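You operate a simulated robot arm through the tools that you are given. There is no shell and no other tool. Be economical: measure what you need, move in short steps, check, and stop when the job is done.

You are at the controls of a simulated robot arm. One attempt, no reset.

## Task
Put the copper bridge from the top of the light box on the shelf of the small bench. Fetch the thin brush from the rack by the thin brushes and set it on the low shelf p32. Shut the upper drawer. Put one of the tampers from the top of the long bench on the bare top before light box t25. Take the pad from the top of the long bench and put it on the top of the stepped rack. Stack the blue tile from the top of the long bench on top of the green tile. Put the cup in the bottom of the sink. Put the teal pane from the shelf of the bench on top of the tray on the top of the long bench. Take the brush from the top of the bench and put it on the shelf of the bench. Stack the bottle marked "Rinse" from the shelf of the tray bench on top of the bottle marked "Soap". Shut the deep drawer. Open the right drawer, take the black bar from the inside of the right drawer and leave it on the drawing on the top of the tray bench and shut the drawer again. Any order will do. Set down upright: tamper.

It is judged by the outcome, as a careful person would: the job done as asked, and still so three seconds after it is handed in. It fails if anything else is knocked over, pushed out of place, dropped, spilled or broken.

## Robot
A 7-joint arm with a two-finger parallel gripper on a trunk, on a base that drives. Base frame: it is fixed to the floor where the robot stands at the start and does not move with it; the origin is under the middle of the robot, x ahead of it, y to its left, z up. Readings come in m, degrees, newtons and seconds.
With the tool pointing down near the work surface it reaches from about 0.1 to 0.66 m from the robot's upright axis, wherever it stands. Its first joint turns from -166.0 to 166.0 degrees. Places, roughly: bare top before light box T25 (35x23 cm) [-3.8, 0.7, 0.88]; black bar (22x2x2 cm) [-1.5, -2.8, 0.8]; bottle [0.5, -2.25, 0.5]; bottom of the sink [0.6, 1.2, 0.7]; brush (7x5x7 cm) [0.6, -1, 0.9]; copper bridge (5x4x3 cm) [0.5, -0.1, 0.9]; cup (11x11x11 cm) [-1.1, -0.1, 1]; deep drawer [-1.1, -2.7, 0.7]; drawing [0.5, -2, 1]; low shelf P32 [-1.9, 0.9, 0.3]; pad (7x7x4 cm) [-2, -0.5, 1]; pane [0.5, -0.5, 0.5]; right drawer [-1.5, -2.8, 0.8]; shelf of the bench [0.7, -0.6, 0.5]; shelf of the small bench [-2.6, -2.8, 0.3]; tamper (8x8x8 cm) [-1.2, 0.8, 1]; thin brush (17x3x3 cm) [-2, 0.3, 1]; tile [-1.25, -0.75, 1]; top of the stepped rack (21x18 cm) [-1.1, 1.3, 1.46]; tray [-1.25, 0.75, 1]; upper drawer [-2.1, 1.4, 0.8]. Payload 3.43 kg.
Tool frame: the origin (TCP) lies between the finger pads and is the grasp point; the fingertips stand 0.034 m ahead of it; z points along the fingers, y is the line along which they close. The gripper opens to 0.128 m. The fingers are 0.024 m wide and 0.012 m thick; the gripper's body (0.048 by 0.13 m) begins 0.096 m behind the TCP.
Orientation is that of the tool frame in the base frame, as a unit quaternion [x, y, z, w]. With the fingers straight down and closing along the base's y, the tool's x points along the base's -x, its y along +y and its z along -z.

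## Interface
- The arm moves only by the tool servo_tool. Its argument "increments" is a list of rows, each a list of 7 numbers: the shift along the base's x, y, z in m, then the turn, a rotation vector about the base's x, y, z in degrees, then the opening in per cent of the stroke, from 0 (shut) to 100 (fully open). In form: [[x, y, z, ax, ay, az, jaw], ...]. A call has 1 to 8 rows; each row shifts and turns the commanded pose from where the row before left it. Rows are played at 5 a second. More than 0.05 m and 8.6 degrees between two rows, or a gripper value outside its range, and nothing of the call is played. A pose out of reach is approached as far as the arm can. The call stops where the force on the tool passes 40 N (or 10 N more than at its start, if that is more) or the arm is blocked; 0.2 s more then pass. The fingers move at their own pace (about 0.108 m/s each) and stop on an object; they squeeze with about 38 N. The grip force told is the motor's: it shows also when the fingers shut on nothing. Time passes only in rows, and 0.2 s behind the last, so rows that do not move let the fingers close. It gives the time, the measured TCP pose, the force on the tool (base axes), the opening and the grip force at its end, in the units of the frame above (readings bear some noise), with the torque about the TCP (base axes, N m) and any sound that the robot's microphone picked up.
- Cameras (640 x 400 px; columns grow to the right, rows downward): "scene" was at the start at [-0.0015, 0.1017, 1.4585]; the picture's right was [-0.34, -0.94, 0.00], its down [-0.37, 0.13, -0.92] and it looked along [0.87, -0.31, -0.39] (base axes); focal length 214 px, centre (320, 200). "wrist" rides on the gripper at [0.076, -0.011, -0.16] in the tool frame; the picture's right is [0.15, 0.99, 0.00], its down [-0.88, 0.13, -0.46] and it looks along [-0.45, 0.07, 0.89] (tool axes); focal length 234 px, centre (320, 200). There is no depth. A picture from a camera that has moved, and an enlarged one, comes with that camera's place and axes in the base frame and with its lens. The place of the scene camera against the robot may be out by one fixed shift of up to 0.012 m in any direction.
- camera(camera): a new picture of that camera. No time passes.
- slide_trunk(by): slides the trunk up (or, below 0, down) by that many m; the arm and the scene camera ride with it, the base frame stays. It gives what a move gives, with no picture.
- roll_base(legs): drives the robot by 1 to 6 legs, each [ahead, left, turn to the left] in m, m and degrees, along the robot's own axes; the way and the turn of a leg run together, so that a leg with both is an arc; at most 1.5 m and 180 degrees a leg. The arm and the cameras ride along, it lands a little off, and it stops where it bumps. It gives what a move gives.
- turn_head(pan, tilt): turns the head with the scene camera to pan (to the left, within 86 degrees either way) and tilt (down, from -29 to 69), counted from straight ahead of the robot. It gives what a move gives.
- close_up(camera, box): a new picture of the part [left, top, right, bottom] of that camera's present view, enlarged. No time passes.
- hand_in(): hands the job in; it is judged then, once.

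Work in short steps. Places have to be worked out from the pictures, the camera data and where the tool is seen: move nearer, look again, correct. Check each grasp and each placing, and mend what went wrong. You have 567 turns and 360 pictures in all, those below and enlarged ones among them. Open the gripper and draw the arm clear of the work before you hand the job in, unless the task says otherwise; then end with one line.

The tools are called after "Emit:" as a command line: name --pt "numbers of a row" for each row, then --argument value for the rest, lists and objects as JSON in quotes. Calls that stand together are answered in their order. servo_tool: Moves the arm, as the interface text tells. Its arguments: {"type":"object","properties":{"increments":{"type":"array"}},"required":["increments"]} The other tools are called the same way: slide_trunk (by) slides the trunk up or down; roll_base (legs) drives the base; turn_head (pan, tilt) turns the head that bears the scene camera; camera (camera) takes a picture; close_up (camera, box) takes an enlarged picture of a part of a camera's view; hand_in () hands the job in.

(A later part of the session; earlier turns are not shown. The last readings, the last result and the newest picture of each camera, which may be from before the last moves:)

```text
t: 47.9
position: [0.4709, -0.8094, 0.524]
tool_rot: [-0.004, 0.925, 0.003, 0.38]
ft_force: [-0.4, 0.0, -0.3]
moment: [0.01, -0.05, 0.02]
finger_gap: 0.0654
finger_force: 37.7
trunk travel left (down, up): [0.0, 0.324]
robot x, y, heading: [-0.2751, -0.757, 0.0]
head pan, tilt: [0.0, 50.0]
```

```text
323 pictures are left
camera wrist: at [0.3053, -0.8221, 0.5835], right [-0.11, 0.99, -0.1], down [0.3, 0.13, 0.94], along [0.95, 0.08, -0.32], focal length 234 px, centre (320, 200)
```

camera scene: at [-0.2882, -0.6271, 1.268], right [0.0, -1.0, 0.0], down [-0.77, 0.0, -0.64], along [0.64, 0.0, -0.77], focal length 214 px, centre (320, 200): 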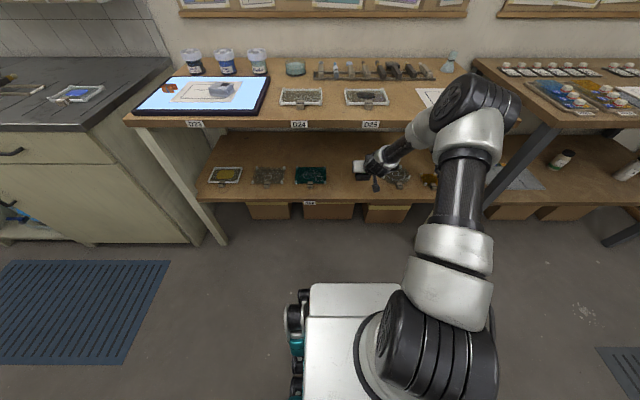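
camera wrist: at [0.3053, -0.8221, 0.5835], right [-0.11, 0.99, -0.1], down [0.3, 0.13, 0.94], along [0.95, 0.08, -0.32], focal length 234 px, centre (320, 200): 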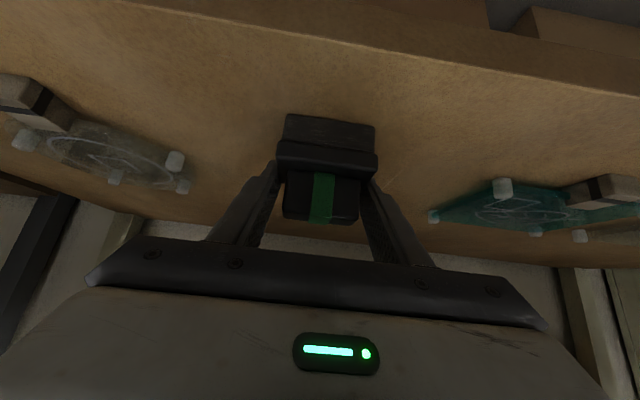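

Emit:
servo_tool --pt "0 0 -0.004 0 0 0 0" --pt "0 0 0 0 0 0 0"

Emit:
servo_tool --pt "0 0 -0.004 0 0 0 0" --pt "0 0 0 0 0 0 0"

Emit:
servo_tool --pt "0 0 -0.004 0 0 0 0" --pt "0 0 0 0 0 0 0"

```text
t: 48.5
position: [0.4719, -0.8097, 0.5216]
tool_rot: [-0.004, 0.924, 0.003, 0.383]
ft_force: [-4.2, 0.5, 14.8]
moment: [0.34, 0.52, 0.05]
finger_gap: 0.0651
finger_force: 37.8
trunk travel left (down, up): [0.0, 0.324]
robot x, y, heading: [-0.2755, -0.7625, 0.1]
head pan, tilt: [0.0, 50.0]
```

```text
t: 49.1
position: [0.4728, -0.8085, 0.5219]
tool_rot: [-0.005, 0.923, 0.003, 0.384]
ft_force: [-11.3, 1.2, 38.5]
moment: [0.0, 0.62, -0.02]
finger_gap: 0.0652
finger_force: 38.1
trunk travel left (down, up): [0.0, 0.324]
robot x, y, heading: [-0.2782, -0.7578, 0.0]
head pan, tilt: [0.0, 50.0]
```

```text
t: 49.7
position: [0.4752, -0.8098, 0.5212]
tool_rot: [-0.005, 0.922, 0.003, 0.388]
ft_force: [-9.1, 3.0, 46.0]
moment: [0.11, 0.16, 0.0]
finger_gap: 0.0648
finger_force: 38.3
trunk travel left (down, up): [0.0, 0.324]
robot x, y, heading: [-0.2797, -0.7603, 0.2]
head pan, tilt: [0.0, 50.0]
```

Contact at z≈0.5215. I relieve the pressure, then open and retreat along the tool axis.

Emit:
servo_tool --pt "0 0 0.009 0 0 0 0" --pt "0 0 0 0 0 0 40" --pt "0 0 0 0 0 0 90" --pt "0 0 0 0 0 0 100" --pt "-0.02 0 0.02 0 0 0 100" --pt "-0.03 0 0.03 0 0 0 100" --pt "-0.03 0 0.03 0 0 0 100"

Emit:
camera --camera "wrist"

```text
t: 51.3
position: [0.3911, -0.8103, 0.6006]
tool_rot: [-0.003, 0.925, 0.002, 0.38]
ft_force: [0.9, -0.5, 0.0]
moment: [-0.02, -0.03, 0.03]
finger_gap: 0.1281
finger_force: 0.0
trunk travel left (down, up): [0.0, 0.324]
robot x, y, heading: [-0.2766, -0.7634, 0.1]
head pan, tilt: [0.0, 50.0]
```

```text
322 pictures are left
camera wrist: at [0.2252, -0.8221, 0.6606], right [-0.11, 0.99, -0.1], down [0.3, 0.13, 0.94], along [0.95, 0.08, -0.32], focal length 234 px, centre (320, 200)
```

wrist: 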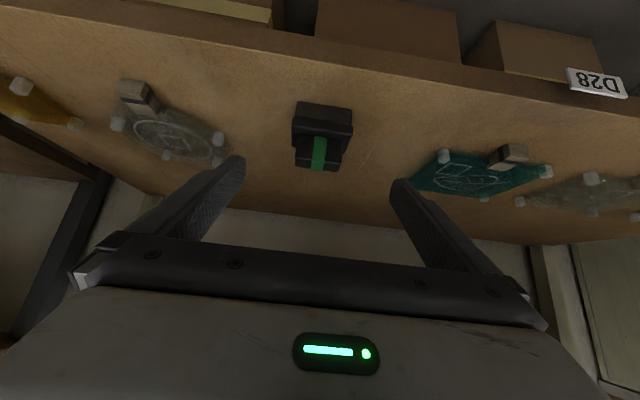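

The brush stands upright on the shelf. Now the teal pane: I drive left a little and look at its clip handle.

Emit:
servo_tool --pt "-0.01 0 0.02 0 0 0 100"

Emit:
roll_base --legs '[[-0.1, 0, 0], [0, 0.235, 0]]'

Emit:
camera --camera "wrist"

Emit:
close_up --camera "wrist" --box '[240, 90, 400, 190]'

```text
t: 51.7
position: [0.3815, -0.8085, 0.6207]
tool_rot: [-0.004, 0.925, 0.003, 0.381]
ft_force: [-0.7, -0.7, 0.3]
moment: [-0.03, -0.01, 0.02]
finger_gap: 0.1281
finger_force: 0.0
trunk travel left (down, up): [0.0, 0.324]
robot x, y, heading: [-0.2777, -0.7599, 0.0]
head pan, tilt: [0.0, 50.0]
```

```text
t: 55.3
position: [0.2791, -0.5746, 0.621]
tool_rot: [-0.003, 0.925, 0.002, 0.38]
ft_force: [0.4, 0.5, -0.4]
moment: [0.01, 0.04, 0.0]
finger_gap: 0.1282
finger_force: 0.1
trunk travel left (down, up): [0.0, 0.324]
robot x, y, heading: [-0.3738, -0.5259, 0.1]
head pan, tilt: [0.0, 50.0]
```

```text
321 pictures are left
camera wrist: at [0.1136, -0.5873, 0.6805], right [-0.11, 0.99, -0.1], down [0.3, 0.13, 0.94], along [0.95, 0.08, -0.32], focal length 234 px, centre (320, 200)
```

wrist: 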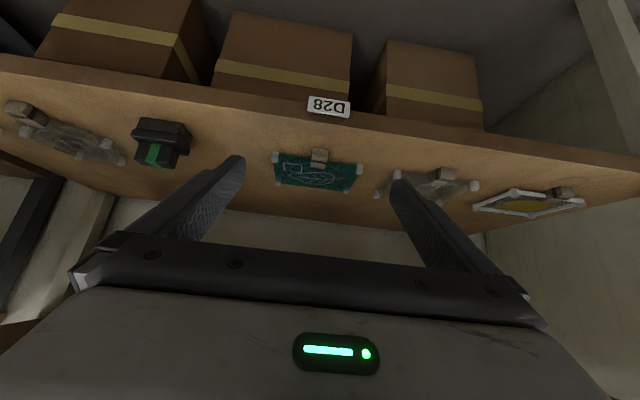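

```text
4.00 times, centred on (320, 140) of wrist
camera zoom: at [0.1136, -0.5873, 0.6805], right [-0.11, 0.99, -0.1], down [0.3, 0.13, 0.94], along [0.95, 0.08, -0.32], focal length 937 px, centre (320, 440)
```

zoom: 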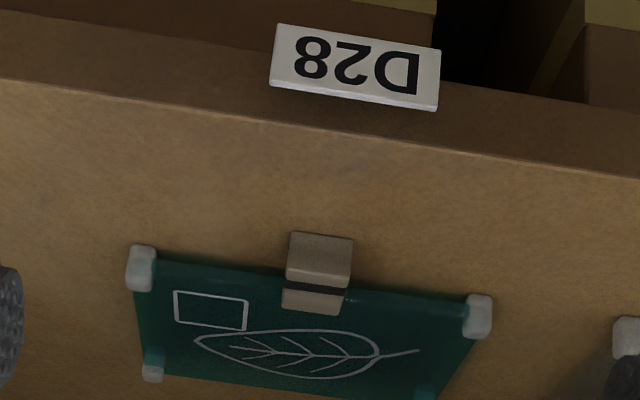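

I approach the pane's handle for a nearer view before grasping.

Emit:
servo_tool --pt "0.04 0.0 0 0 0 0 100" --pt "0.04 0.0 0 0 0 0 100" --pt "0.0 0.004 -0.03 0 0 0 100" --pt "0 0 0 0 0 0 100"

Emit:
close_up --camera "wrist" --box '[240, 60, 400, 160]'

Emit:
close_up --camera "scene" --box '[270, 140, 350, 190]'

```text
t: 56.3
position: [0.3594, -0.5706, 0.5901]
tool_rot: [-0.005, 0.925, 0.003, 0.38]
ft_force: [-0.6, -0.6, 0.0]
moment: [-0.02, 0.01, -0.01]
finger_gap: 0.1281
finger_force: 0.0
trunk travel left (down, up): [0.0, 0.324]
robot x, y, heading: [-0.3769, -0.5221, 0.4]
head pan, tilt: [0.0, 50.0]
```

```text
4.00 times, centred on (320, 110) of wrist
camera zoom: at [0.1933, -0.5828, 0.6505], right [-0.11, 0.99, -0.1], down [0.3, 0.13, 0.94], along [0.95, 0.08, -0.32], focal length 937 px, centre (320, 560)
```

zoom: 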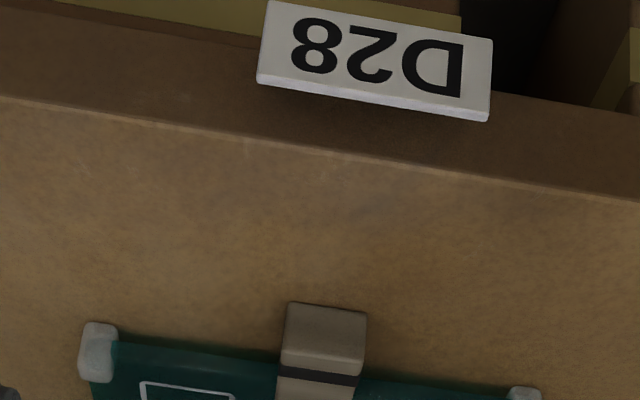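

```text
8.00 times, centred on (310, 165) of scene
camera zoom: at [-0.3899, -0.3928, 1.268], right [0.0, -1.0, 0.0], down [-0.77, 0.0, -0.64], along [0.64, 0.0, -0.77], focal length 1716 px, centre (400, 480)
```

zoom: 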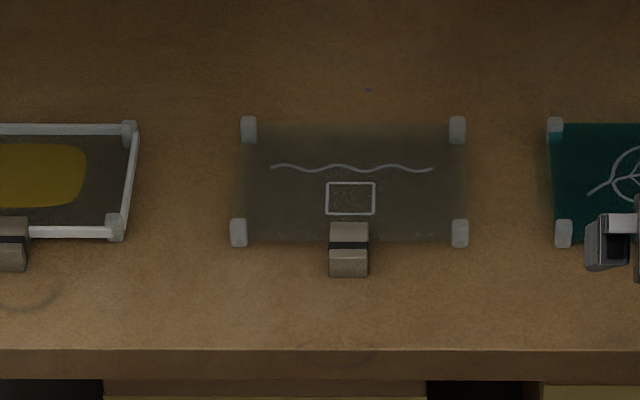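

The handle block is about 2.7 cm wide, protruding in front of the pane: x 0.433–0.46, z 0.49–0.515, y −0.569. I narrow the jaw and approach along the axis, stopping short to check.

Emit:
servo_tool --pt "0.0 0.0 0 0 0 0 50" --pt "0.02 0.0015 -0.02 0 0 0 50" --pt "0.02 0.0 -0.02 0 0 0 50" --pt "0.012 0 -0.01 0 0 0 50" --pt "0 0 0 0 0 0 50"

Emit:
camera --camera "wrist"

Emit:
close_up --camera "scene" --box '[300, 120, 420, 195]'

```text
t: 57.5
position: [0.4105, -0.569, 0.5416]
tool_rot: [-0.004, 0.925, 0.003, 0.38]
ft_force: [0.4, 0.2, 0.5]
moment: [0.01, 0.0, 0.01]
finger_gap: 0.0639
finger_force: 0.0
trunk travel left (down, up): [0.0, 0.324]
robot x, y, heading: [-0.3762, -0.526, 0.1]
head pan, tilt: [0.0, 50.0]
```

```text
317 pictures are left
camera wrist: at [0.2455, -0.5812, 0.6007], right [-0.11, 0.99, -0.1], down [0.3, 0.13, 0.94], along [0.95, 0.08, -0.32], focal length 234 px, centre (320, 200)
```

wrist: 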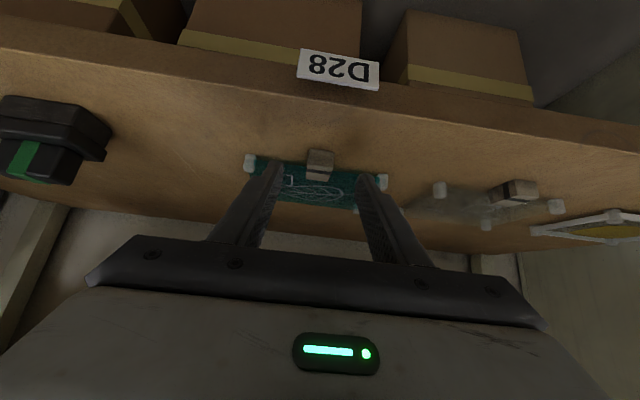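

```text
5.33 times, centred on (360, 158) of scene
camera zoom: at [-0.3899, -0.3928, 1.268], right [0.0, -1.0, 0.0], down [-0.77, 0.0, -0.64], along [0.64, 0.0, -0.77], focal length 1144 px, centre (107, 427)
```

zoom: 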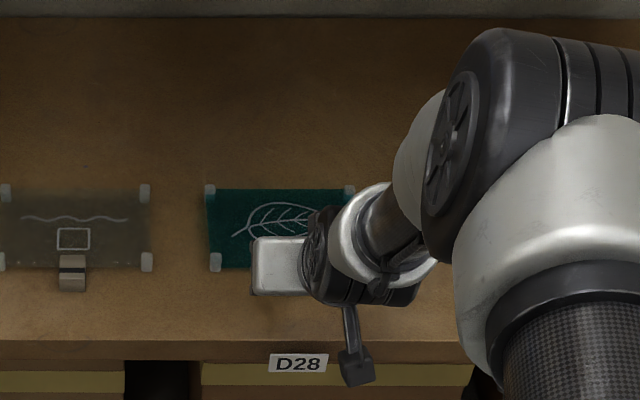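

The block lies right on the tool axis about 5 cm ahead. I advance 2.4 cm along the axis and close.

Emit:
servo_tool --pt "0.009 0.0 -0.009 0 0 0 50" --pt "0.008 0.0 -0.007 0 0 0 50" --pt "0 0 0 0 0 0 0" --pt "0 0 0 0 0 0 0" --pt "0 0 0 0 0 0 0"

Emit:
camera --camera "wrist"

```text
t: 58.7
position: [0.4285, -0.5689, 0.5247]
tool_rot: [-0.004, 0.925, 0.003, 0.38]
ft_force: [0.3, -0.5, 0.4]
moment: [-0.01, 0.0, 0.02]
finger_gap: 0.0
finger_force: 32.9
trunk travel left (down, up): [0.0, 0.324]
robot x, y, heading: [-0.3791, -0.5239, 0.2]
head pan, tilt: [0.0, 50.0]
```

```text
315 pictures are left
camera wrist: at [0.2624, -0.5819, 0.5849], right [-0.11, 0.99, -0.1], down [0.3, 0.13, 0.94], along [0.95, 0.08, -0.32], focal length 234 px, centre (320, 200)
```

wrist: 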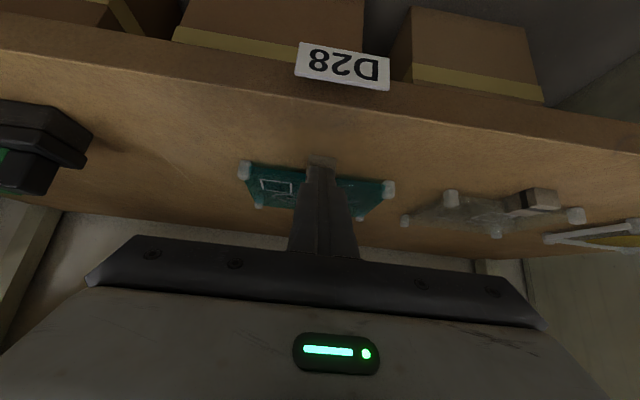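

The fingers closed above the block, so the shelf is lower (~0.47) than I took it. I open and go ~2.3 cm further along the axis, then close.

Emit:
servo_tool --pt "0 0 0 0 0 0 50" --pt "0 0 0 0 0 0 50" --pt "0.007 0.0 -0.008 0 0 0 50" --pt "0.007 0.0 -0.008 0 0 0 50" --pt "0 0 0 0 0 0 50"

Emit:
camera --camera "wrist"

```text
t: 59.9
position: [0.4415, -0.5707, 0.5127]
tool_rot: [-0.004, 0.924, 0.003, 0.383]
ft_force: [-19.2, -0.2, 21.7]
moment: [-0.74, 0.3, -0.74]
finger_gap: 0.064
finger_force: 0.1
trunk travel left (down, up): [0.0, 0.324]
robot x, y, heading: [-0.3788, -0.5244, 0.1]
head pan, tilt: [0.0, 50.0]
```

```text
314 pictures are left
camera wrist: at [0.2761, -0.5822, 0.5716], right [-0.11, 0.99, -0.1], down [0.3, 0.13, 0.95], along [0.95, 0.08, -0.31], focal length 234 px, centre (320, 200)
```

wrist: 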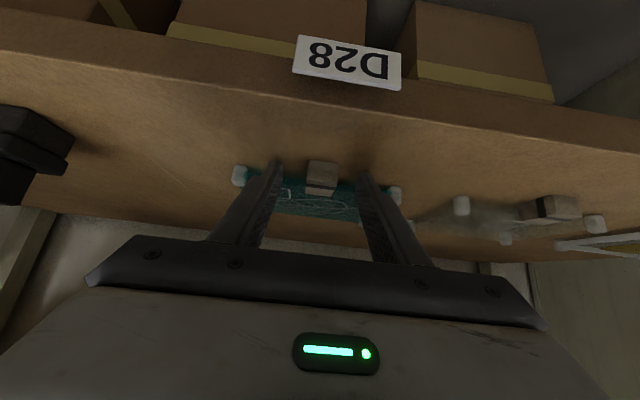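

One fingertip touches the pane's front edge (about x 0.466, z 0.489). I back off slightly and come lower, before the edge, and close on the protruding block.

Emit:
servo_tool --pt "-0.01 0 0.008 0 0 0 50" --pt "-0.004 0 -0.012 0 0 0 50" --pt "0.004 0.0 -0.003 0 0 0 50" --pt "0 0 0 0 0 0 50"

Emit:
camera --camera "wrist"

```text
t: 60.6
position: [0.4316, -0.5689, 0.5131]
tool_rot: [-0.005, 0.923, 0.003, 0.385]
ft_force: [-17.7, 0.8, 20.0]
moment: [-0.59, 0.28, -0.62]
finger_gap: 0.0629
finger_force: 0.0
trunk travel left (down, up): [0.0, 0.324]
robot x, y, heading: [-0.3765, -0.5266, -0.0]
head pan, tilt: [0.0, 50.0]
stopped in row 3: the force on the tool passed its limit at 48 N (the readings are from after the stop); the commanded pose is now the measured one
```

```text
313 pictures are left
camera wrist: at [0.265, -0.5815, 0.5705], right [-0.11, 0.99, -0.1], down [0.29, 0.13, 0.95], along [0.95, 0.08, -0.31], focal length 234 px, centre (320, 200)
```

wrist: 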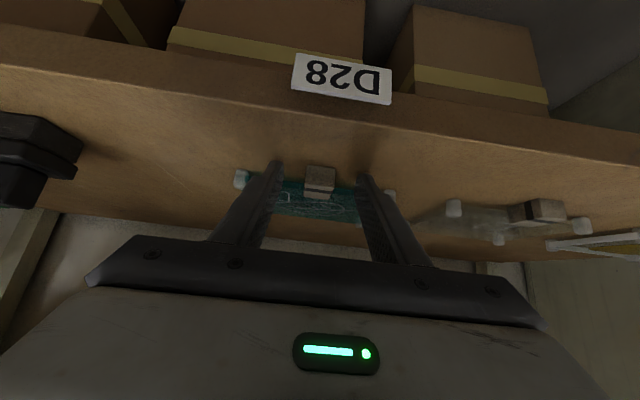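

The contact is the shelf itself (z≈0.48), and the block's front is nearer x≈0.463. I rise a few mm and go forward 2 cm.

Emit:
servo_tool --pt "0 0 0.006 0 0 0 50" --pt "0.011 0 0 0 0 0 50" --pt "0.011 0.0 0 0 0 0 50" --pt "0 0 0 0 0 0 50"

Emit:
close_up --camera "wrist" --box '[240, 130, 400, 230]'

```text
t: 61.6
position: [0.4526, -0.5679, 0.5149]
tool_rot: [-0.005, 0.924, 0.003, 0.383]
ft_force: [-0.9, -0.5, 0.2]
moment: [0.01, 0.03, -0.04]
finger_gap: 0.0642
finger_force: 0.1
trunk travel left (down, up): [0.0, 0.324]
robot x, y, heading: [-0.3779, -0.5241, 0.5]
head pan, tilt: [0.0, 50.0]
```

```text
4.00 times, centred on (320, 180) of wrist
camera zoom: at [0.2873, -0.5817, 0.5731], right [-0.11, 0.99, -0.1], down [0.3, 0.13, 0.95], along [0.95, 0.08, -0.31], focal length 937 px, centre (320, 280)
```

zoom: 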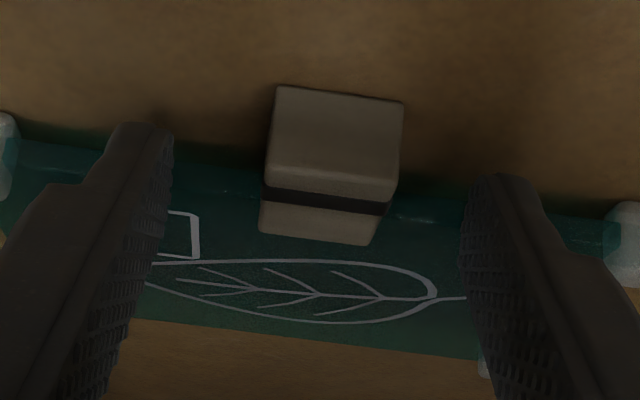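

The fingers now straddle the block. I close.

Emit:
servo_tool --pt "0 0 0 0 0 0 0" --pt "0 0 0 0 0 0 0" --pt "0 0 0 0 0 0 0"

Emit:
close_up --camera "wrist" --box '[240, 130, 400, 230]'

```text
t: 62.4
position: [0.4546, -0.5687, 0.5145]
tool_rot: [-0.004, 0.924, 0.003, 0.383]
ft_force: [0.7, 0.2, 0.2]
moment: [0.0, -0.01, 0.0]
finger_gap: 0.0255
finger_force: 38.5
trunk travel left (down, up): [0.0, 0.324]
robot x, y, heading: [-0.3752, -0.5277, 0.1]
head pan, tilt: [0.0, 50.0]
```

```text
4.00 times, centred on (320, 180) of wrist
camera zoom: at [0.2874, -0.5815, 0.5732], right [-0.11, 0.99, -0.1], down [0.3, 0.13, 0.95], along [0.95, 0.08, -0.31], focal length 937 px, centre (320, 280)
```

zoom: 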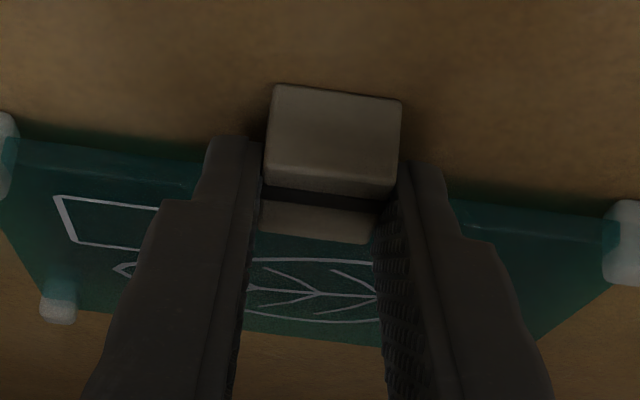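

Gripped (0.0255). I lift slightly and check.

Emit:
servo_tool --pt "0 0 0.02 0 0 0 0" --pt "0 0 0.02 0 0 0 0" --pt "0 0 0 0 0 0 0"

Emit:
camera --camera "wrist"

```text
t: 63.2
position: [0.452, -0.5683, 0.5546]
tool_rot: [-0.004, 0.924, 0.002, 0.383]
ft_force: [0.9, -0.4, -2.0]
moment: [0.0, 0.13, 0.0]
finger_gap: 0.0254
finger_force: 38.1
trunk travel left (down, up): [0.0, 0.324]
robot x, y, heading: [-0.3796, -0.5244, 0.2]
head pan, tilt: [0.0, 50.0]
```

```text
310 pictures are left
camera wrist: at [0.2865, -0.5815, 0.6135], right [-0.11, 0.99, -0.1], down [0.3, 0.13, 0.95], along [0.95, 0.08, -0.31], focal length 234 px, centre (320, 200)
```

wrist: 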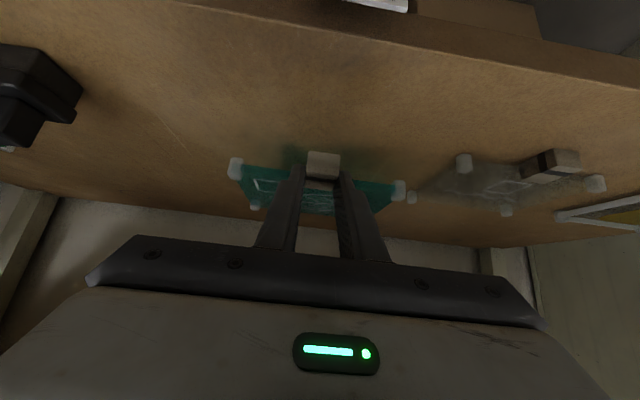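

Held level. I raise a little more and draw the arm back out of the shelf.

Emit:
servo_tool --pt "0 0 0.03 0 0 0 0" --pt "-0.04 0 0.0 0 0 0 0" --pt "-0.04 0 0.0 0 0 0 0" --pt "-0.04 0 0 0 0 0 0" --pt "-0.04 0 0 0 0 0 0" --pt "-0.04 0 0 0 0 0 0"

Emit:
camera --camera "scene"

```text
t: 64.6
position: [0.252, -0.5699, 0.5845]
tool_rot: [-0.004, 0.923, 0.002, 0.384]
ft_force: [0.4, -0.4, -1.7]
moment: [-0.03, 0.15, 0.01]
finger_gap: 0.0251
finger_force: 37.8
trunk travel left (down, up): [0.0, 0.324]
robot x, y, heading: [-0.3782, -0.5252, 0.5]
head pan, tilt: [0.0, 50.0]
```

```text
309 pictures are left
camera scene: at [-0.3898, -0.3927, 1.268], right [0.0, -1.0, 0.0], down [-0.77, 0.0, -0.64], along [0.64, 0.0, -0.77], focal length 214 px, centre (320, 200)
```

scene: 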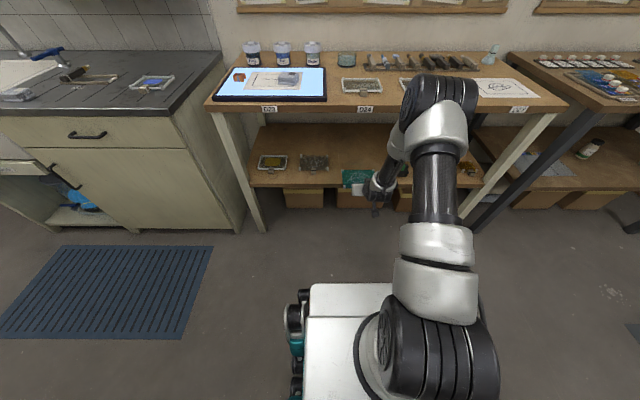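

I back the base 0.12 m, then raise the arm and trunk to carry height.

Emit:
roll_base --legs '[[-0.12, 0, 0]]'

Emit:
servo_tool --pt "0 0 0.045 0 0 0 0" --pt "0 0 0.045 0 0 0 0" --pt "0 0 0.045 0 0 0 0" --pt "0 0 0.045 0 0 0 0" --pt "0 0 0.045 0 0 0 0" --pt "0 0 0.045 0 0 0 0" --pt "0 0 0.045 0 0 0 0" --pt "0 0 0.045 0 0 0 0"

Emit:
slide_trunk --by 0.2

```text
t: 65.8
position: [0.1349, -0.5696, 0.5829]
tool_rot: [-0.006, 0.924, 0.004, 0.383]
ft_force: [-0.5, 1.0, -2.0]
moment: [-0.01, 0.14, 0.02]
finger_gap: 0.0253
finger_force: 38.1
trunk travel left (down, up): [0.0, 0.324]
robot x, y, heading: [-0.4959, -0.5268, 0.1]
head pan, tilt: [0.0, 50.0]
```

```text
t: 67.6
position: [0.134, -0.5671, 0.9437]
tool_rot: [-0.007, 0.924, 0.005, 0.383]
ft_force: [-0.4, -0.5, -3.0]
moment: [-0.04, 0.14, -0.02]
finger_gap: 0.0253
finger_force: 38.2
trunk travel left (down, up): [0.0, 0.324]
robot x, y, heading: [-0.4983, -0.5261, 0.3]
head pan, tilt: [0.0, 50.0]
```

```text
t: 69.8
position: [0.1341, -0.5689, 1.1447]
tool_rot: [-0.005, 0.924, 0.004, 0.382]
ft_force: [-0.3, 1.0, -1.8]
moment: [-0.03, 0.13, 0.03]
finger_gap: 0.0252
finger_force: 38.1
trunk travel left (down, up): [-0.2, 0.124]
robot x, y, heading: [-0.4962, -0.5259, 0.2]
head pan, tilt: [0.0, 50.0]
```

I turn the robot left 90° in place and look left at the long bench.

Emit:
roll_base --legs '[[0, 0, 90]]'

Emit:
turn_head --pan 60 --tilt 30

Emit:
camera --camera "scene"

```text
t: 74.1
position: [-0.4501, 0.1041, 1.1432]
tool_rot: [0.655, -0.652, -0.272, -0.269]
ft_force: [0.0, -0.2, -1.7]
moment: [-0.15, 0.02, -0.02]
finger_gap: 0.0251
finger_force: 38.4
trunk travel left (down, up): [-0.2, 0.124]
robot x, y, heading: [-0.4946, -0.5266, 89.7]
head pan, tilt: [0.0, 50.0]
```

```text
t: 75.4
position: [-0.45, 0.1051, 1.1445]
tool_rot: [0.655, -0.652, -0.272, -0.269]
ft_force: [-0.3, -0.5, -1.6]
moment: [-0.11, 0.01, 0.02]
finger_gap: 0.0255
finger_force: 38.0
trunk travel left (down, up): [-0.2, 0.124]
robot x, y, heading: [-0.4977, -0.5273, 89.9]
head pan, tilt: [60.0, 30.0]
```

```text
308 pictures are left
camera scene: at [-0.7138, -0.5776, 1.4975], right [0.5, 0.87, 0.0], down [0.43, -0.25, -0.87], along [-0.75, 0.43, -0.5], focal length 214 px, centre (320, 200)
```

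scene: 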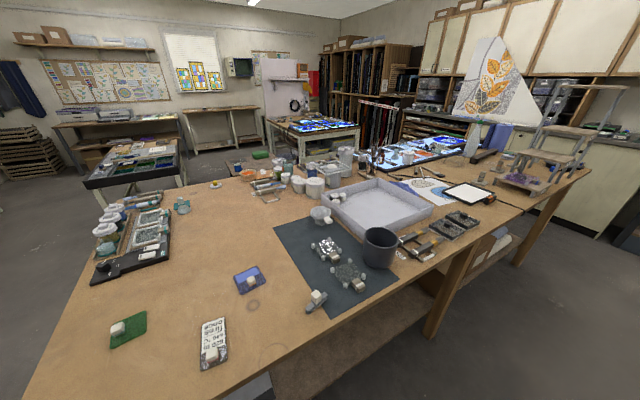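

I see the long bench: tiles, cup, tray items and a stepped rack. I enlarge the right part.

Emit:
close_up --camera "scene" --box '[360, 120, 600, 270]'

Emit:
close_up --camera "scene" --box '[60, 120, 380, 320]'

```text
2.67 times, centred on (480, 195) of scene
camera zoom: at [-0.7138, -0.5776, 1.4975], right [0.5, 0.87, 0.0], down [0.43, -0.25, -0.87], along [-0.75, 0.43, -0.5], focal length 572 px, centre (-107, 213)
```

zoom: 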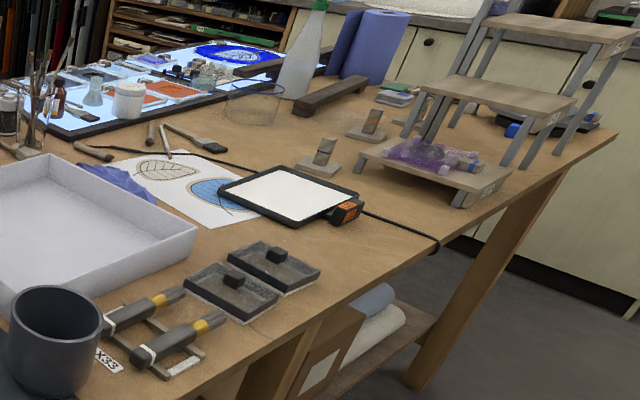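

```text
2.00 times, centred on (220, 220) of scene
camera zoom: at [-0.7138, -0.5776, 1.4975], right [0.5, 0.87, 0.0], down [0.43, -0.25, -0.87], along [-0.75, 0.43, -0.5], focal length 429 px, centre (520, 160)
```

zoom: 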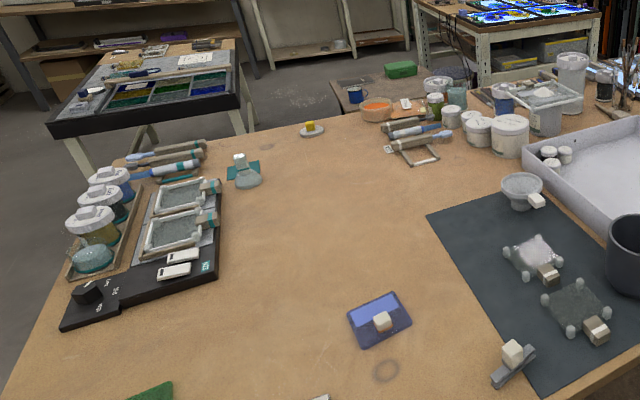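

The tray must be further along the bench. I drive forward (+y) 0.8 m and look again.

Emit:
roll_base --legs '[[0.8, 0, 0]]'

Emit:
camera --camera "scene"

Emit:
close_up --camera "scene" --box '[160, 120, 480, 320]'

```text
t: 79.7
position: [-0.4472, 0.9111, 1.1431]
tool_rot: [0.655, -0.652, -0.272, -0.269]
ft_force: [0.4, 0.2, -1.9]
moment: [-0.16, -0.01, -0.04]
finger_gap: 0.0252
finger_force: 38.0
trunk travel left (down, up): [-0.2, 0.124]
robot x, y, heading: [-0.4969, 0.2798, 89.9]
head pan, tilt: [60.0, 30.0]
```

```text
305 pictures are left
camera scene: at [-0.7123, 0.2297, 1.4976], right [0.5, 0.86, 0.0], down [0.43, -0.25, -0.87], along [-0.75, 0.44, -0.5], focal length 214 px, centre (320, 200)
```

scene: 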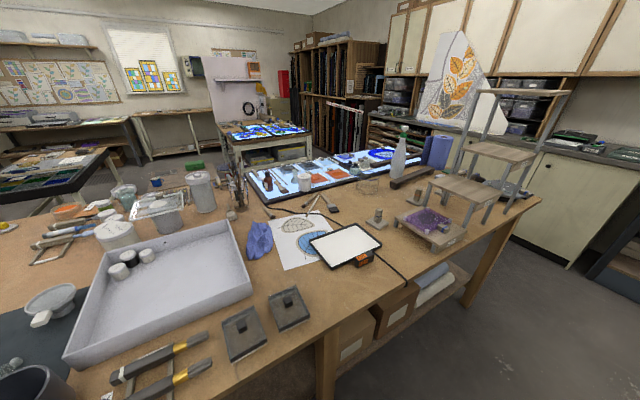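

```text
2.00 times, centred on (320, 220) of scene
camera zoom: at [-0.7123, 0.2297, 1.4976], right [0.5, 0.86, 0.0], down [0.43, -0.25, -0.87], along [-0.75, 0.44, -0.5], focal length 429 px, centre (320, 160)
```

zoom: 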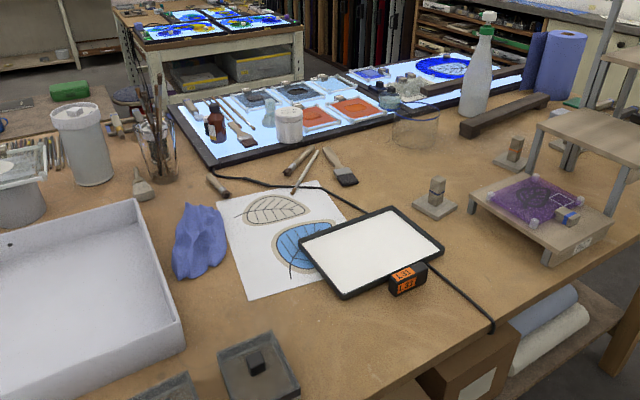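

I zoom on the black-rimmed white object to judge if it is the tray.

Emit:
close_up --camera "scene" --box '[290, 200, 410, 280]'

Emit:
close_up --camera "scene" --box '[360, 190, 500, 280]'

Emit:
close_up --camera "scene" --box '[80, 270, 320, 400]'

```text
5.00 times, centred on (350, 240) of scene
camera zoom: at [-0.7123, 0.2297, 1.4976], right [0.5, 0.86, 0.0], down [0.43, -0.25, -0.87], along [-0.75, 0.44, -0.5], focal length 1072 px, centre (170, 0)
```

zoom: 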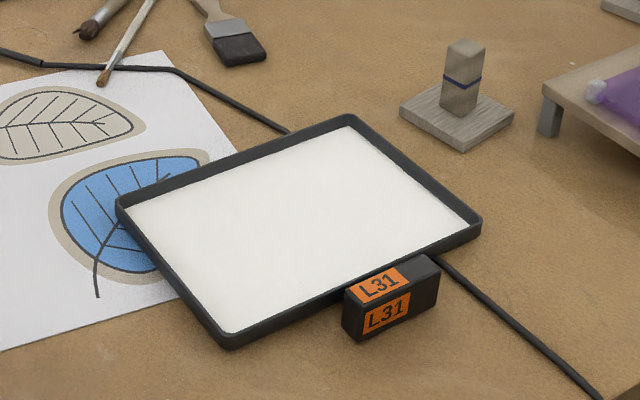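

```text
4.44 times, centred on (430, 235) of scene
camera zoom: at [-0.7123, 0.2297, 1.4976], right [0.5, 0.86, 0.0], down [0.43, -0.25, -0.87], along [-0.75, 0.44, -0.5], focal length 953 px, centre (-169, 44)
```

zoom: 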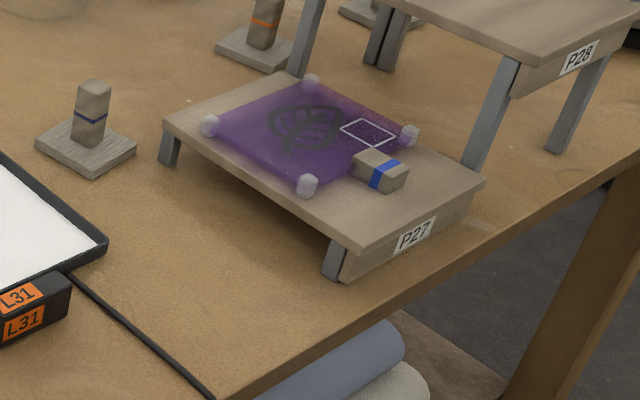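

```text
2.67 times, centred on (200, 335) of scene
camera zoom: at [-0.7123, 0.2297, 1.4976], right [0.5, 0.86, 0.0], down [0.43, -0.25, -0.87], along [-0.75, 0.44, -0.5], focal length 572 px, centre (640, -160)
```

zoom: 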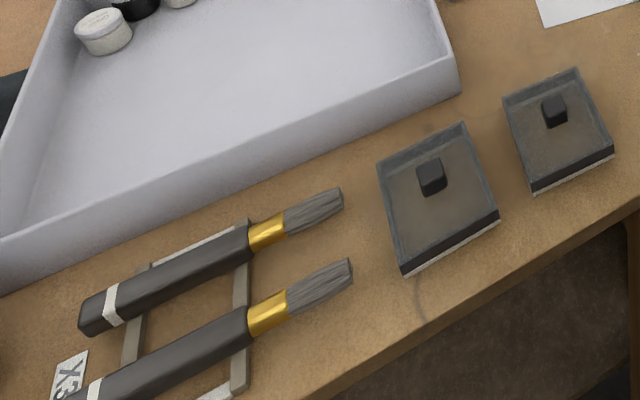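

That is the tray (L31), about 0.155×0.22 m, centred (−1.19, 0.618). I raise the trunk and turn to face the bench (heading 180°), keeping clear of the stepped rack.

Emit:
slide_trunk --by 0.12

Emit:
roll_base --legs '[[0, 0, 90]]'

Emit:
turn_head --pan -15 --tilt 40

Emit:
camera --camera "scene"

```text
t: 81.2
position: [-0.4483, 0.9123, 1.263]
tool_rot: [0.654, -0.652, -0.272, -0.269]
ft_force: [0.2, -0.1, -1.2]
moment: [-0.1, 0.0, 0.01]
finger_gap: 0.0251
finger_force: 38.2
trunk travel left (down, up): [-0.32, 0.004]
robot x, y, heading: [-0.498, 0.2775, 89.8]
head pan, tilt: [60.0, 30.0]
```

```text
t: 85.6
position: [-1.1261, 0.3283, 1.2635]
tool_rot: [0.924, 0.001, -0.383, 0.001]
ft_force: [0.7, 0.0, -1.3]
moment: [-0.02, -0.14, -0.01]
finger_gap: 0.0252
finger_force: 37.9
trunk travel left (down, up): [-0.32, 0.004]
robot x, y, heading: [-0.4934, 0.2816, 179.7]
head pan, tilt: [60.0, 30.0]
```

```text
t: 87.0
position: [-1.125, 0.3281, 1.2638]
tool_rot: [0.924, 0.002, -0.383, 0.002]
ft_force: [0.1, 0.2, -1.5]
moment: [0.0, -0.12, 0.01]
finger_gap: 0.0252
finger_force: 38.1
trunk travel left (down, up): [-0.32, 0.004]
robot x, y, heading: [-0.4952, 0.2798, 179.9]
head pan, tilt: [-15.0, 40.0]
```

```text
300 pictures are left
camera scene: at [-0.4865, 0.1556, 1.6022], right [0.26, 0.97, 0.0], down [0.62, -0.17, -0.77], along [-0.74, 0.2, -0.64], focal length 214 px, centre (320, 200)
```

scene: 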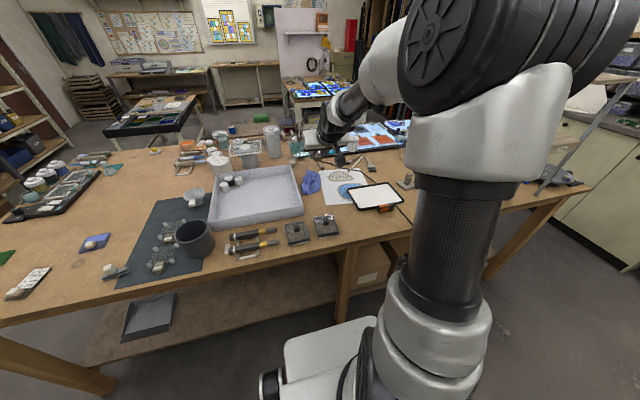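

I shift along the bench so the pane faces the tray, then lower a little and use the wrist view.

Emit:
roll_base --legs '[[0, -0.29, 0]]'

Emit:
camera --camera "wrist"

Emit:
camera --camera "scene"

```text
t: 90.4
position: [-1.1247, 0.6169, 1.2635]
tool_rot: [0.924, 0.002, -0.383, 0.003]
ft_force: [-0.5, -0.1, -1.5]
moment: [0.01, -0.12, 0.02]
finger_gap: 0.0254
finger_force: 38.4
trunk travel left (down, up): [-0.32, 0.004]
robot x, y, heading: [-0.4918, 0.5716, 179.9]
head pan, tilt: [-15.0, 40.0]
```

```text
299 pictures are left
camera wrist: at [-0.9583, 0.6288, 1.3224], right [0.11, -0.99, -0.1], down [-0.3, -0.13, 0.95], along [-0.95, -0.07, -0.31], focal length 234 px, centre (320, 200)
```

wrist: 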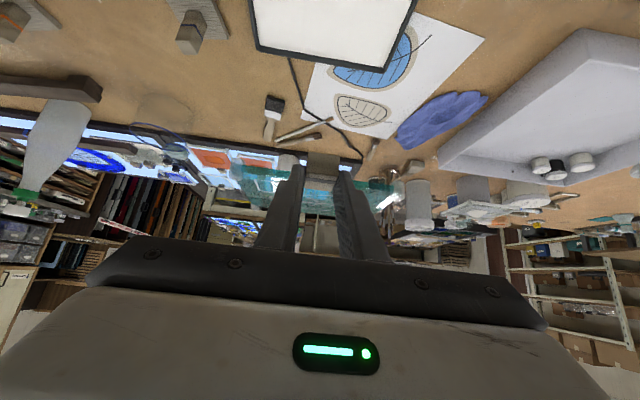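

```text
298 pictures are left
camera scene: at [-0.4856, 0.4436, 1.6022], right [0.26, 0.97, 0.0], down [0.62, -0.17, -0.77], along [-0.74, 0.2, -0.64], focal length 214 px, centre (320, 200)
```

scene: 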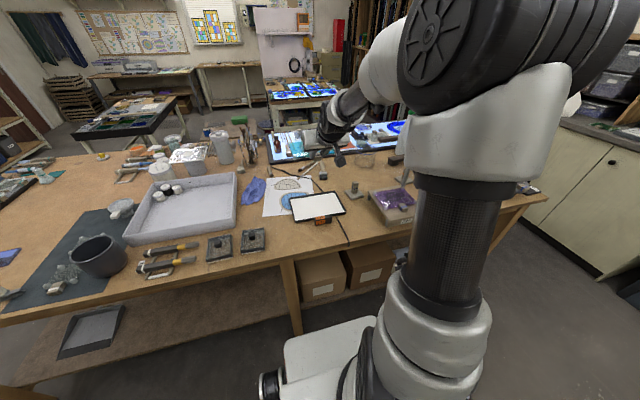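

The wrist view gives the tray's far edge x=−1.265, y from 0.518 to 0.741. I centre in y and lower to just above the tray.

Emit:
servo_tool --pt "0 0.012 -0.04 0 0 0 0" --pt "0 0 -0.045 0 0 0 0" --pt "0 0 -0.045 0 0 0 0" --pt "0 0 -0.045 0 0 0 0" --pt "0 0 -0.03 0 0 0 0" --pt "0 0 0 0 0 0 0"

Emit:
camera --camera "wrist"

Emit:
close_up --camera "scene" --box '[250, 150, 410, 250]'

```text
t: 91.8
position: [-1.1261, 0.6289, 1.0584]
tool_rot: [0.924, 0.001, -0.383, 0.0]
ft_force: [-0.1, 0.4, -1.9]
moment: [-0.02, -0.1, 0.02]
finger_gap: 0.0251
finger_force: 38.1
trunk travel left (down, up): [-0.32, 0.004]
robot x, y, heading: [-0.4926, 0.5719, 179.9]
head pan, tilt: [-15.0, 40.0]
```

```text
297 pictures are left
camera wrist: at [-0.959, 0.6413, 1.1173], right [0.11, -0.99, -0.1], down [-0.3, -0.13, 0.95], along [-0.95, -0.07, -0.31], focal length 234 px, centre (320, 200)
```

wrist: 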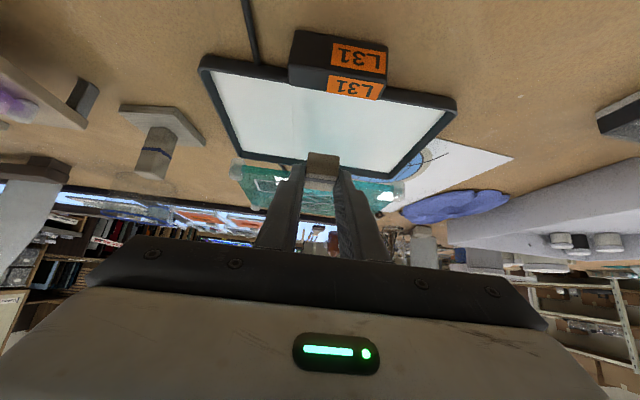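

```text
4.00 times, centred on (330, 200) of scene
camera zoom: at [-0.4856, 0.4435, 1.6022], right [0.26, 0.97, 0.0], down [0.62, -0.17, -0.77], along [-0.74, 0.2, -0.64], focal length 858 px, centre (280, 200)
```

zoom: 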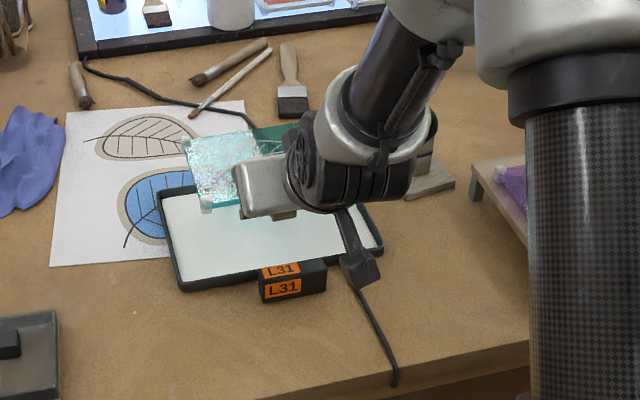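

L31's block top is about z 0.977 at x −1.112…−1.087; with the TCP at x≈−1.127 the fingers clear it. I lower towards the tray.

Emit:
servo_tool --pt "-0.002 0 -0.03 0 0 0 0" --pt "0 0 -0.025 0 0 0 0" --pt "0 0 0 0 0 0 0"

Emit:
camera --camera "wrist"

Emit:
close_up --camera "scene" --box '[270, 170, 370, 232]'

```text
t: 92.6
position: [-1.1274, 0.629, 1.003]
tool_rot: [0.924, 0.002, -0.383, 0.002]
ft_force: [-0.1, -0.4, -0.7]
moment: [-0.02, -0.08, 0.04]
finger_gap: 0.0252
finger_force: 38.8
trunk travel left (down, up): [-0.32, 0.004]
robot x, y, heading: [-0.4966, 0.5692, 179.3]
head pan, tilt: [-15.0, 40.0]
```

```text
295 pictures are left
camera wrist: at [-0.9608, 0.6411, 1.0619], right [0.11, -0.99, -0.1], down [-0.3, -0.13, 0.95], along [-0.95, -0.07, -0.31], focal length 234 px, centre (320, 200)
```

wrist: 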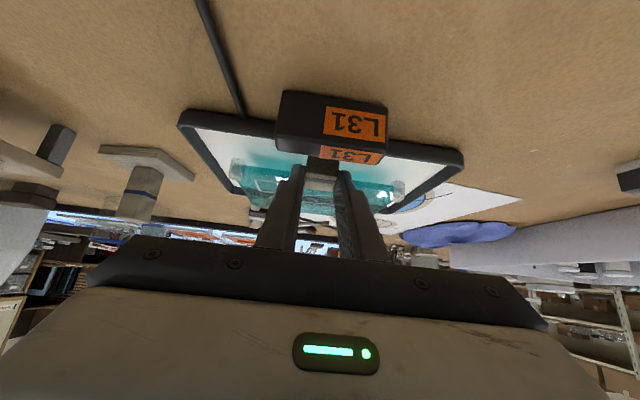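

```text
6.40 times, centred on (320, 201) of scene
camera zoom: at [-0.4856, 0.4435, 1.6022], right [0.26, 0.97, 0.0], down [0.62, -0.17, -0.77], along [-0.74, 0.2, -0.64], focal length 1373 px, centre (320, 194)
```

zoom: 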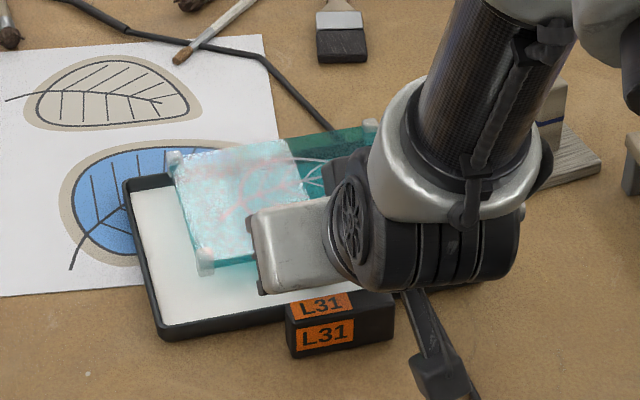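

Aligned inside the tray. I lower in small steps, watching force.

Emit:
servo_tool --pt "0 0 -0.005 0 0 0 0" --pt "0 0 -0.004 0 0 0 0" --pt "0 0 0 0 0 0 0"

```text
t: 93.4
position: [-1.1283, 0.6287, 0.996]
tool_rot: [0.923, 0.001, -0.385, 0.001]
ft_force: [-0.9, 0.8, 9.1]
moment: [0.01, 1.32, -0.16]
finger_gap: 0.0252
finger_force: 37.7
trunk travel left (down, up): [-0.32, 0.004]
robot x, y, heading: [-0.4966, 0.5629, 179.7]
head pan, tilt: [-15.0, 40.0]
```

The far edge rests on the far rim; the handle is about 1 cm up. I pivot it down gently about the far edge.

Emit:
servo_tool --pt "0 0 -0.004 0 2 0 0" --pt "0 0 -0.003 0 1.5 0 0" --pt "0 0 0 0 0 0 0"

Emit:
camera --camera "wrist"

```text
t: 94.2
position: [-1.1254, 0.6295, 0.9892]
tool_rot: [0.911, 0.001, -0.412, 0.002]
ft_force: [5.8, 2.7, 17.8]
moment: [-0.06, 0.34, -0.05]
finger_gap: 0.0252
finger_force: 38.2
trunk travel left (down, up): [-0.32, 0.004]
robot x, y, heading: [-0.4932, 0.5665, 179.8]
head pan, tilt: [-15.0, 40.0]
```

```text
293 pictures are left
camera wrist: at [-0.956, 0.6412, 1.0373], right [0.1, -0.99, -0.11], down [-0.24, -0.13, 0.96], along [-0.97, -0.07, -0.25], focal length 234 px, centre (320, 200)
```

wrist: 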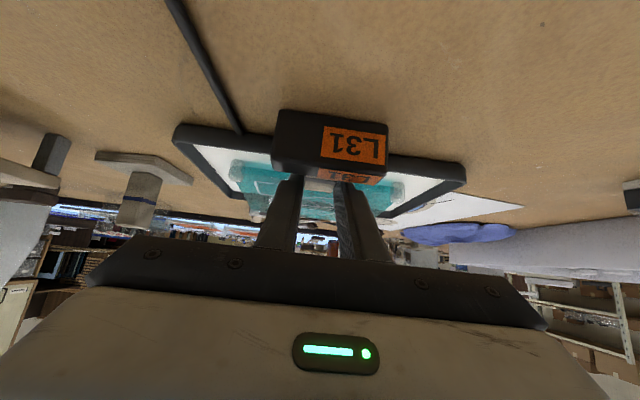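

Near end now touches too. I ease, open, and withdraw straight up.

Emit:
servo_tool --pt "0 0 0.002 0 0 0 0" --pt "0 0 0 0 0 0 20" --pt "0 0 0 0 0 0 45" --pt "0 0 0.0 0 0 0 45" --pt "0.005 0 0.03 0 0 0 45" --pt "0.02 0 0.045 0 0 0 45" --pt "0.02 0 0.045 0 0 0 45" --pt "0.02 0 0.04 0 0 0 45"

Emit:
camera --camera "wrist"

Emit:
close_up --camera "scene" --box '[250, 160, 410, 260]'

```text
t: 96.0
position: [-1.0605, 0.629, 1.1504]
tool_rot: [0.912, 0.001, -0.411, 0.002]
ft_force: [-0.8, 0.0, -0.5]
moment: [0.0, 0.0, 0.01]
finger_gap: 0.0575
finger_force: 0.1
trunk travel left (down, up): [-0.32, 0.004]
robot x, y, heading: [-0.4949, 0.5687, 179.6]
head pan, tilt: [-15.0, 40.0]
```

```text
292 pictures are left
camera wrist: at [-0.8903, 0.6406, 1.1985], right [0.1, -0.99, -0.11], down [-0.24, -0.13, 0.96], along [-0.97, -0.07, -0.25], focal length 234 px, centre (320, 200)
```

wrist: 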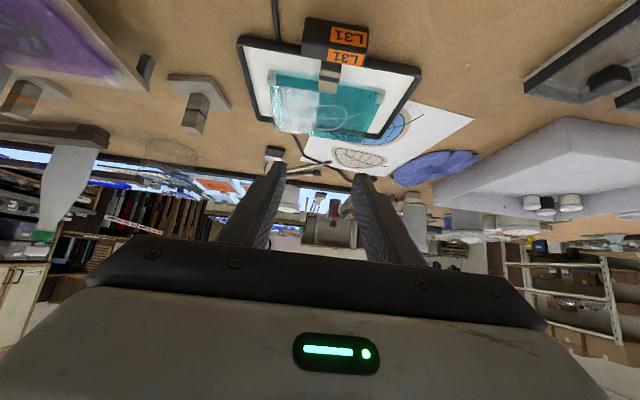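

```text
4.00 times, centred on (330, 210) of scene
camera zoom: at [-0.4849, 0.4435, 1.6022], right [0.26, 0.97, 0.0], down [0.62, -0.17, -0.77], along [-0.74, 0.2, -0.64], focal length 858 px, centre (280, 160)
```

zoom: 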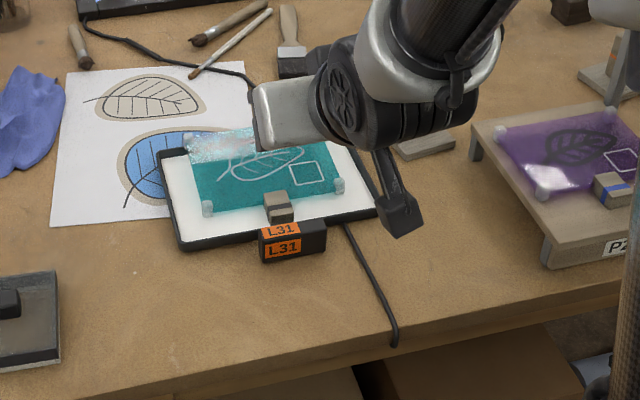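

The pane rests on the tray. Next the cup: I raise and turn the tool to point straight down, then drive along the bench.

Emit:
servo_tool --pt "0.02 0 0.03 0 -8 0 100" --pt "0.02 0 0.03 0 -8 0 100" --pt "0.02 0 0.0 0 -8 0 100" --pt "0.02 0 0.0 0 -8 0 100" --pt "0 0 0.0 0 -8 0 100" --pt "0 0 0.0 0 -8 0 100"

Emit:
roll_base --legs '[[0, 0.62, 0]]'

Emit:
camera --camera "scene"

Emit:
camera --camera "wrist"

```text
t: 97.4
position: [-0.9819, 0.6284, 1.2104]
tool_rot: [1.0, 0.0, -0.003, 0.002]
ft_force: [0.6, -0.1, -0.5]
moment: [-0.01, 0.03, -0.02]
finger_gap: 0.1278
finger_force: 0.0
trunk travel left (down, up): [-0.32, 0.004]
robot x, y, heading: [-0.4909, 0.5698, 179.6]
head pan, tilt: [-15.0, 40.0]
```

```text
t: 103.8
position: [-0.9846, 0.0146, 1.2092]
tool_rot: [1.0, 0.0, -0.004, 0.002]
ft_force: [-0.1, 0.3, -0.7]
moment: [0.03, 0.02, 0.0]
finger_gap: 0.128
finger_force: 0.0
trunk travel left (down, up): [-0.32, 0.004]
robot x, y, heading: [-0.4966, -0.0452, 179.7]
head pan, tilt: [-15.0, 40.0]
```

```text
290 pictures are left
camera scene: at [-0.488, -0.1714, 1.6022], right [0.26, 0.96, 0.0], down [0.62, -0.17, -0.77], along [-0.74, 0.2, -0.64], focal length 214 px, centre (320, 200)
```

scene: 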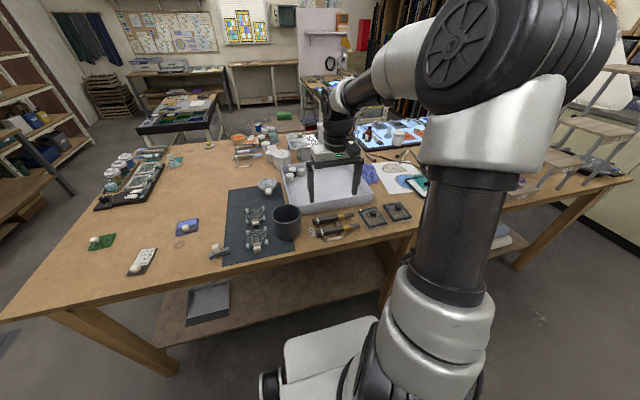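

```text
289 pictures are left
camera wrist: at [-0.9065, 0.0265, 1.3682], right [0.15, -0.99, 0.0], down [-0.88, -0.13, 0.46], along [-0.46, -0.07, -0.89], focal length 234 px, centre (320, 200)
```

wrist: 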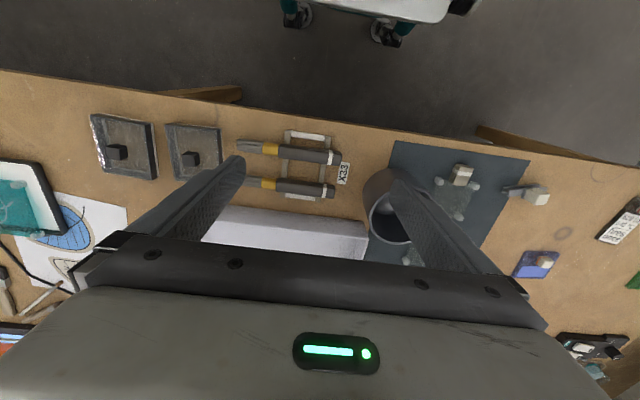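

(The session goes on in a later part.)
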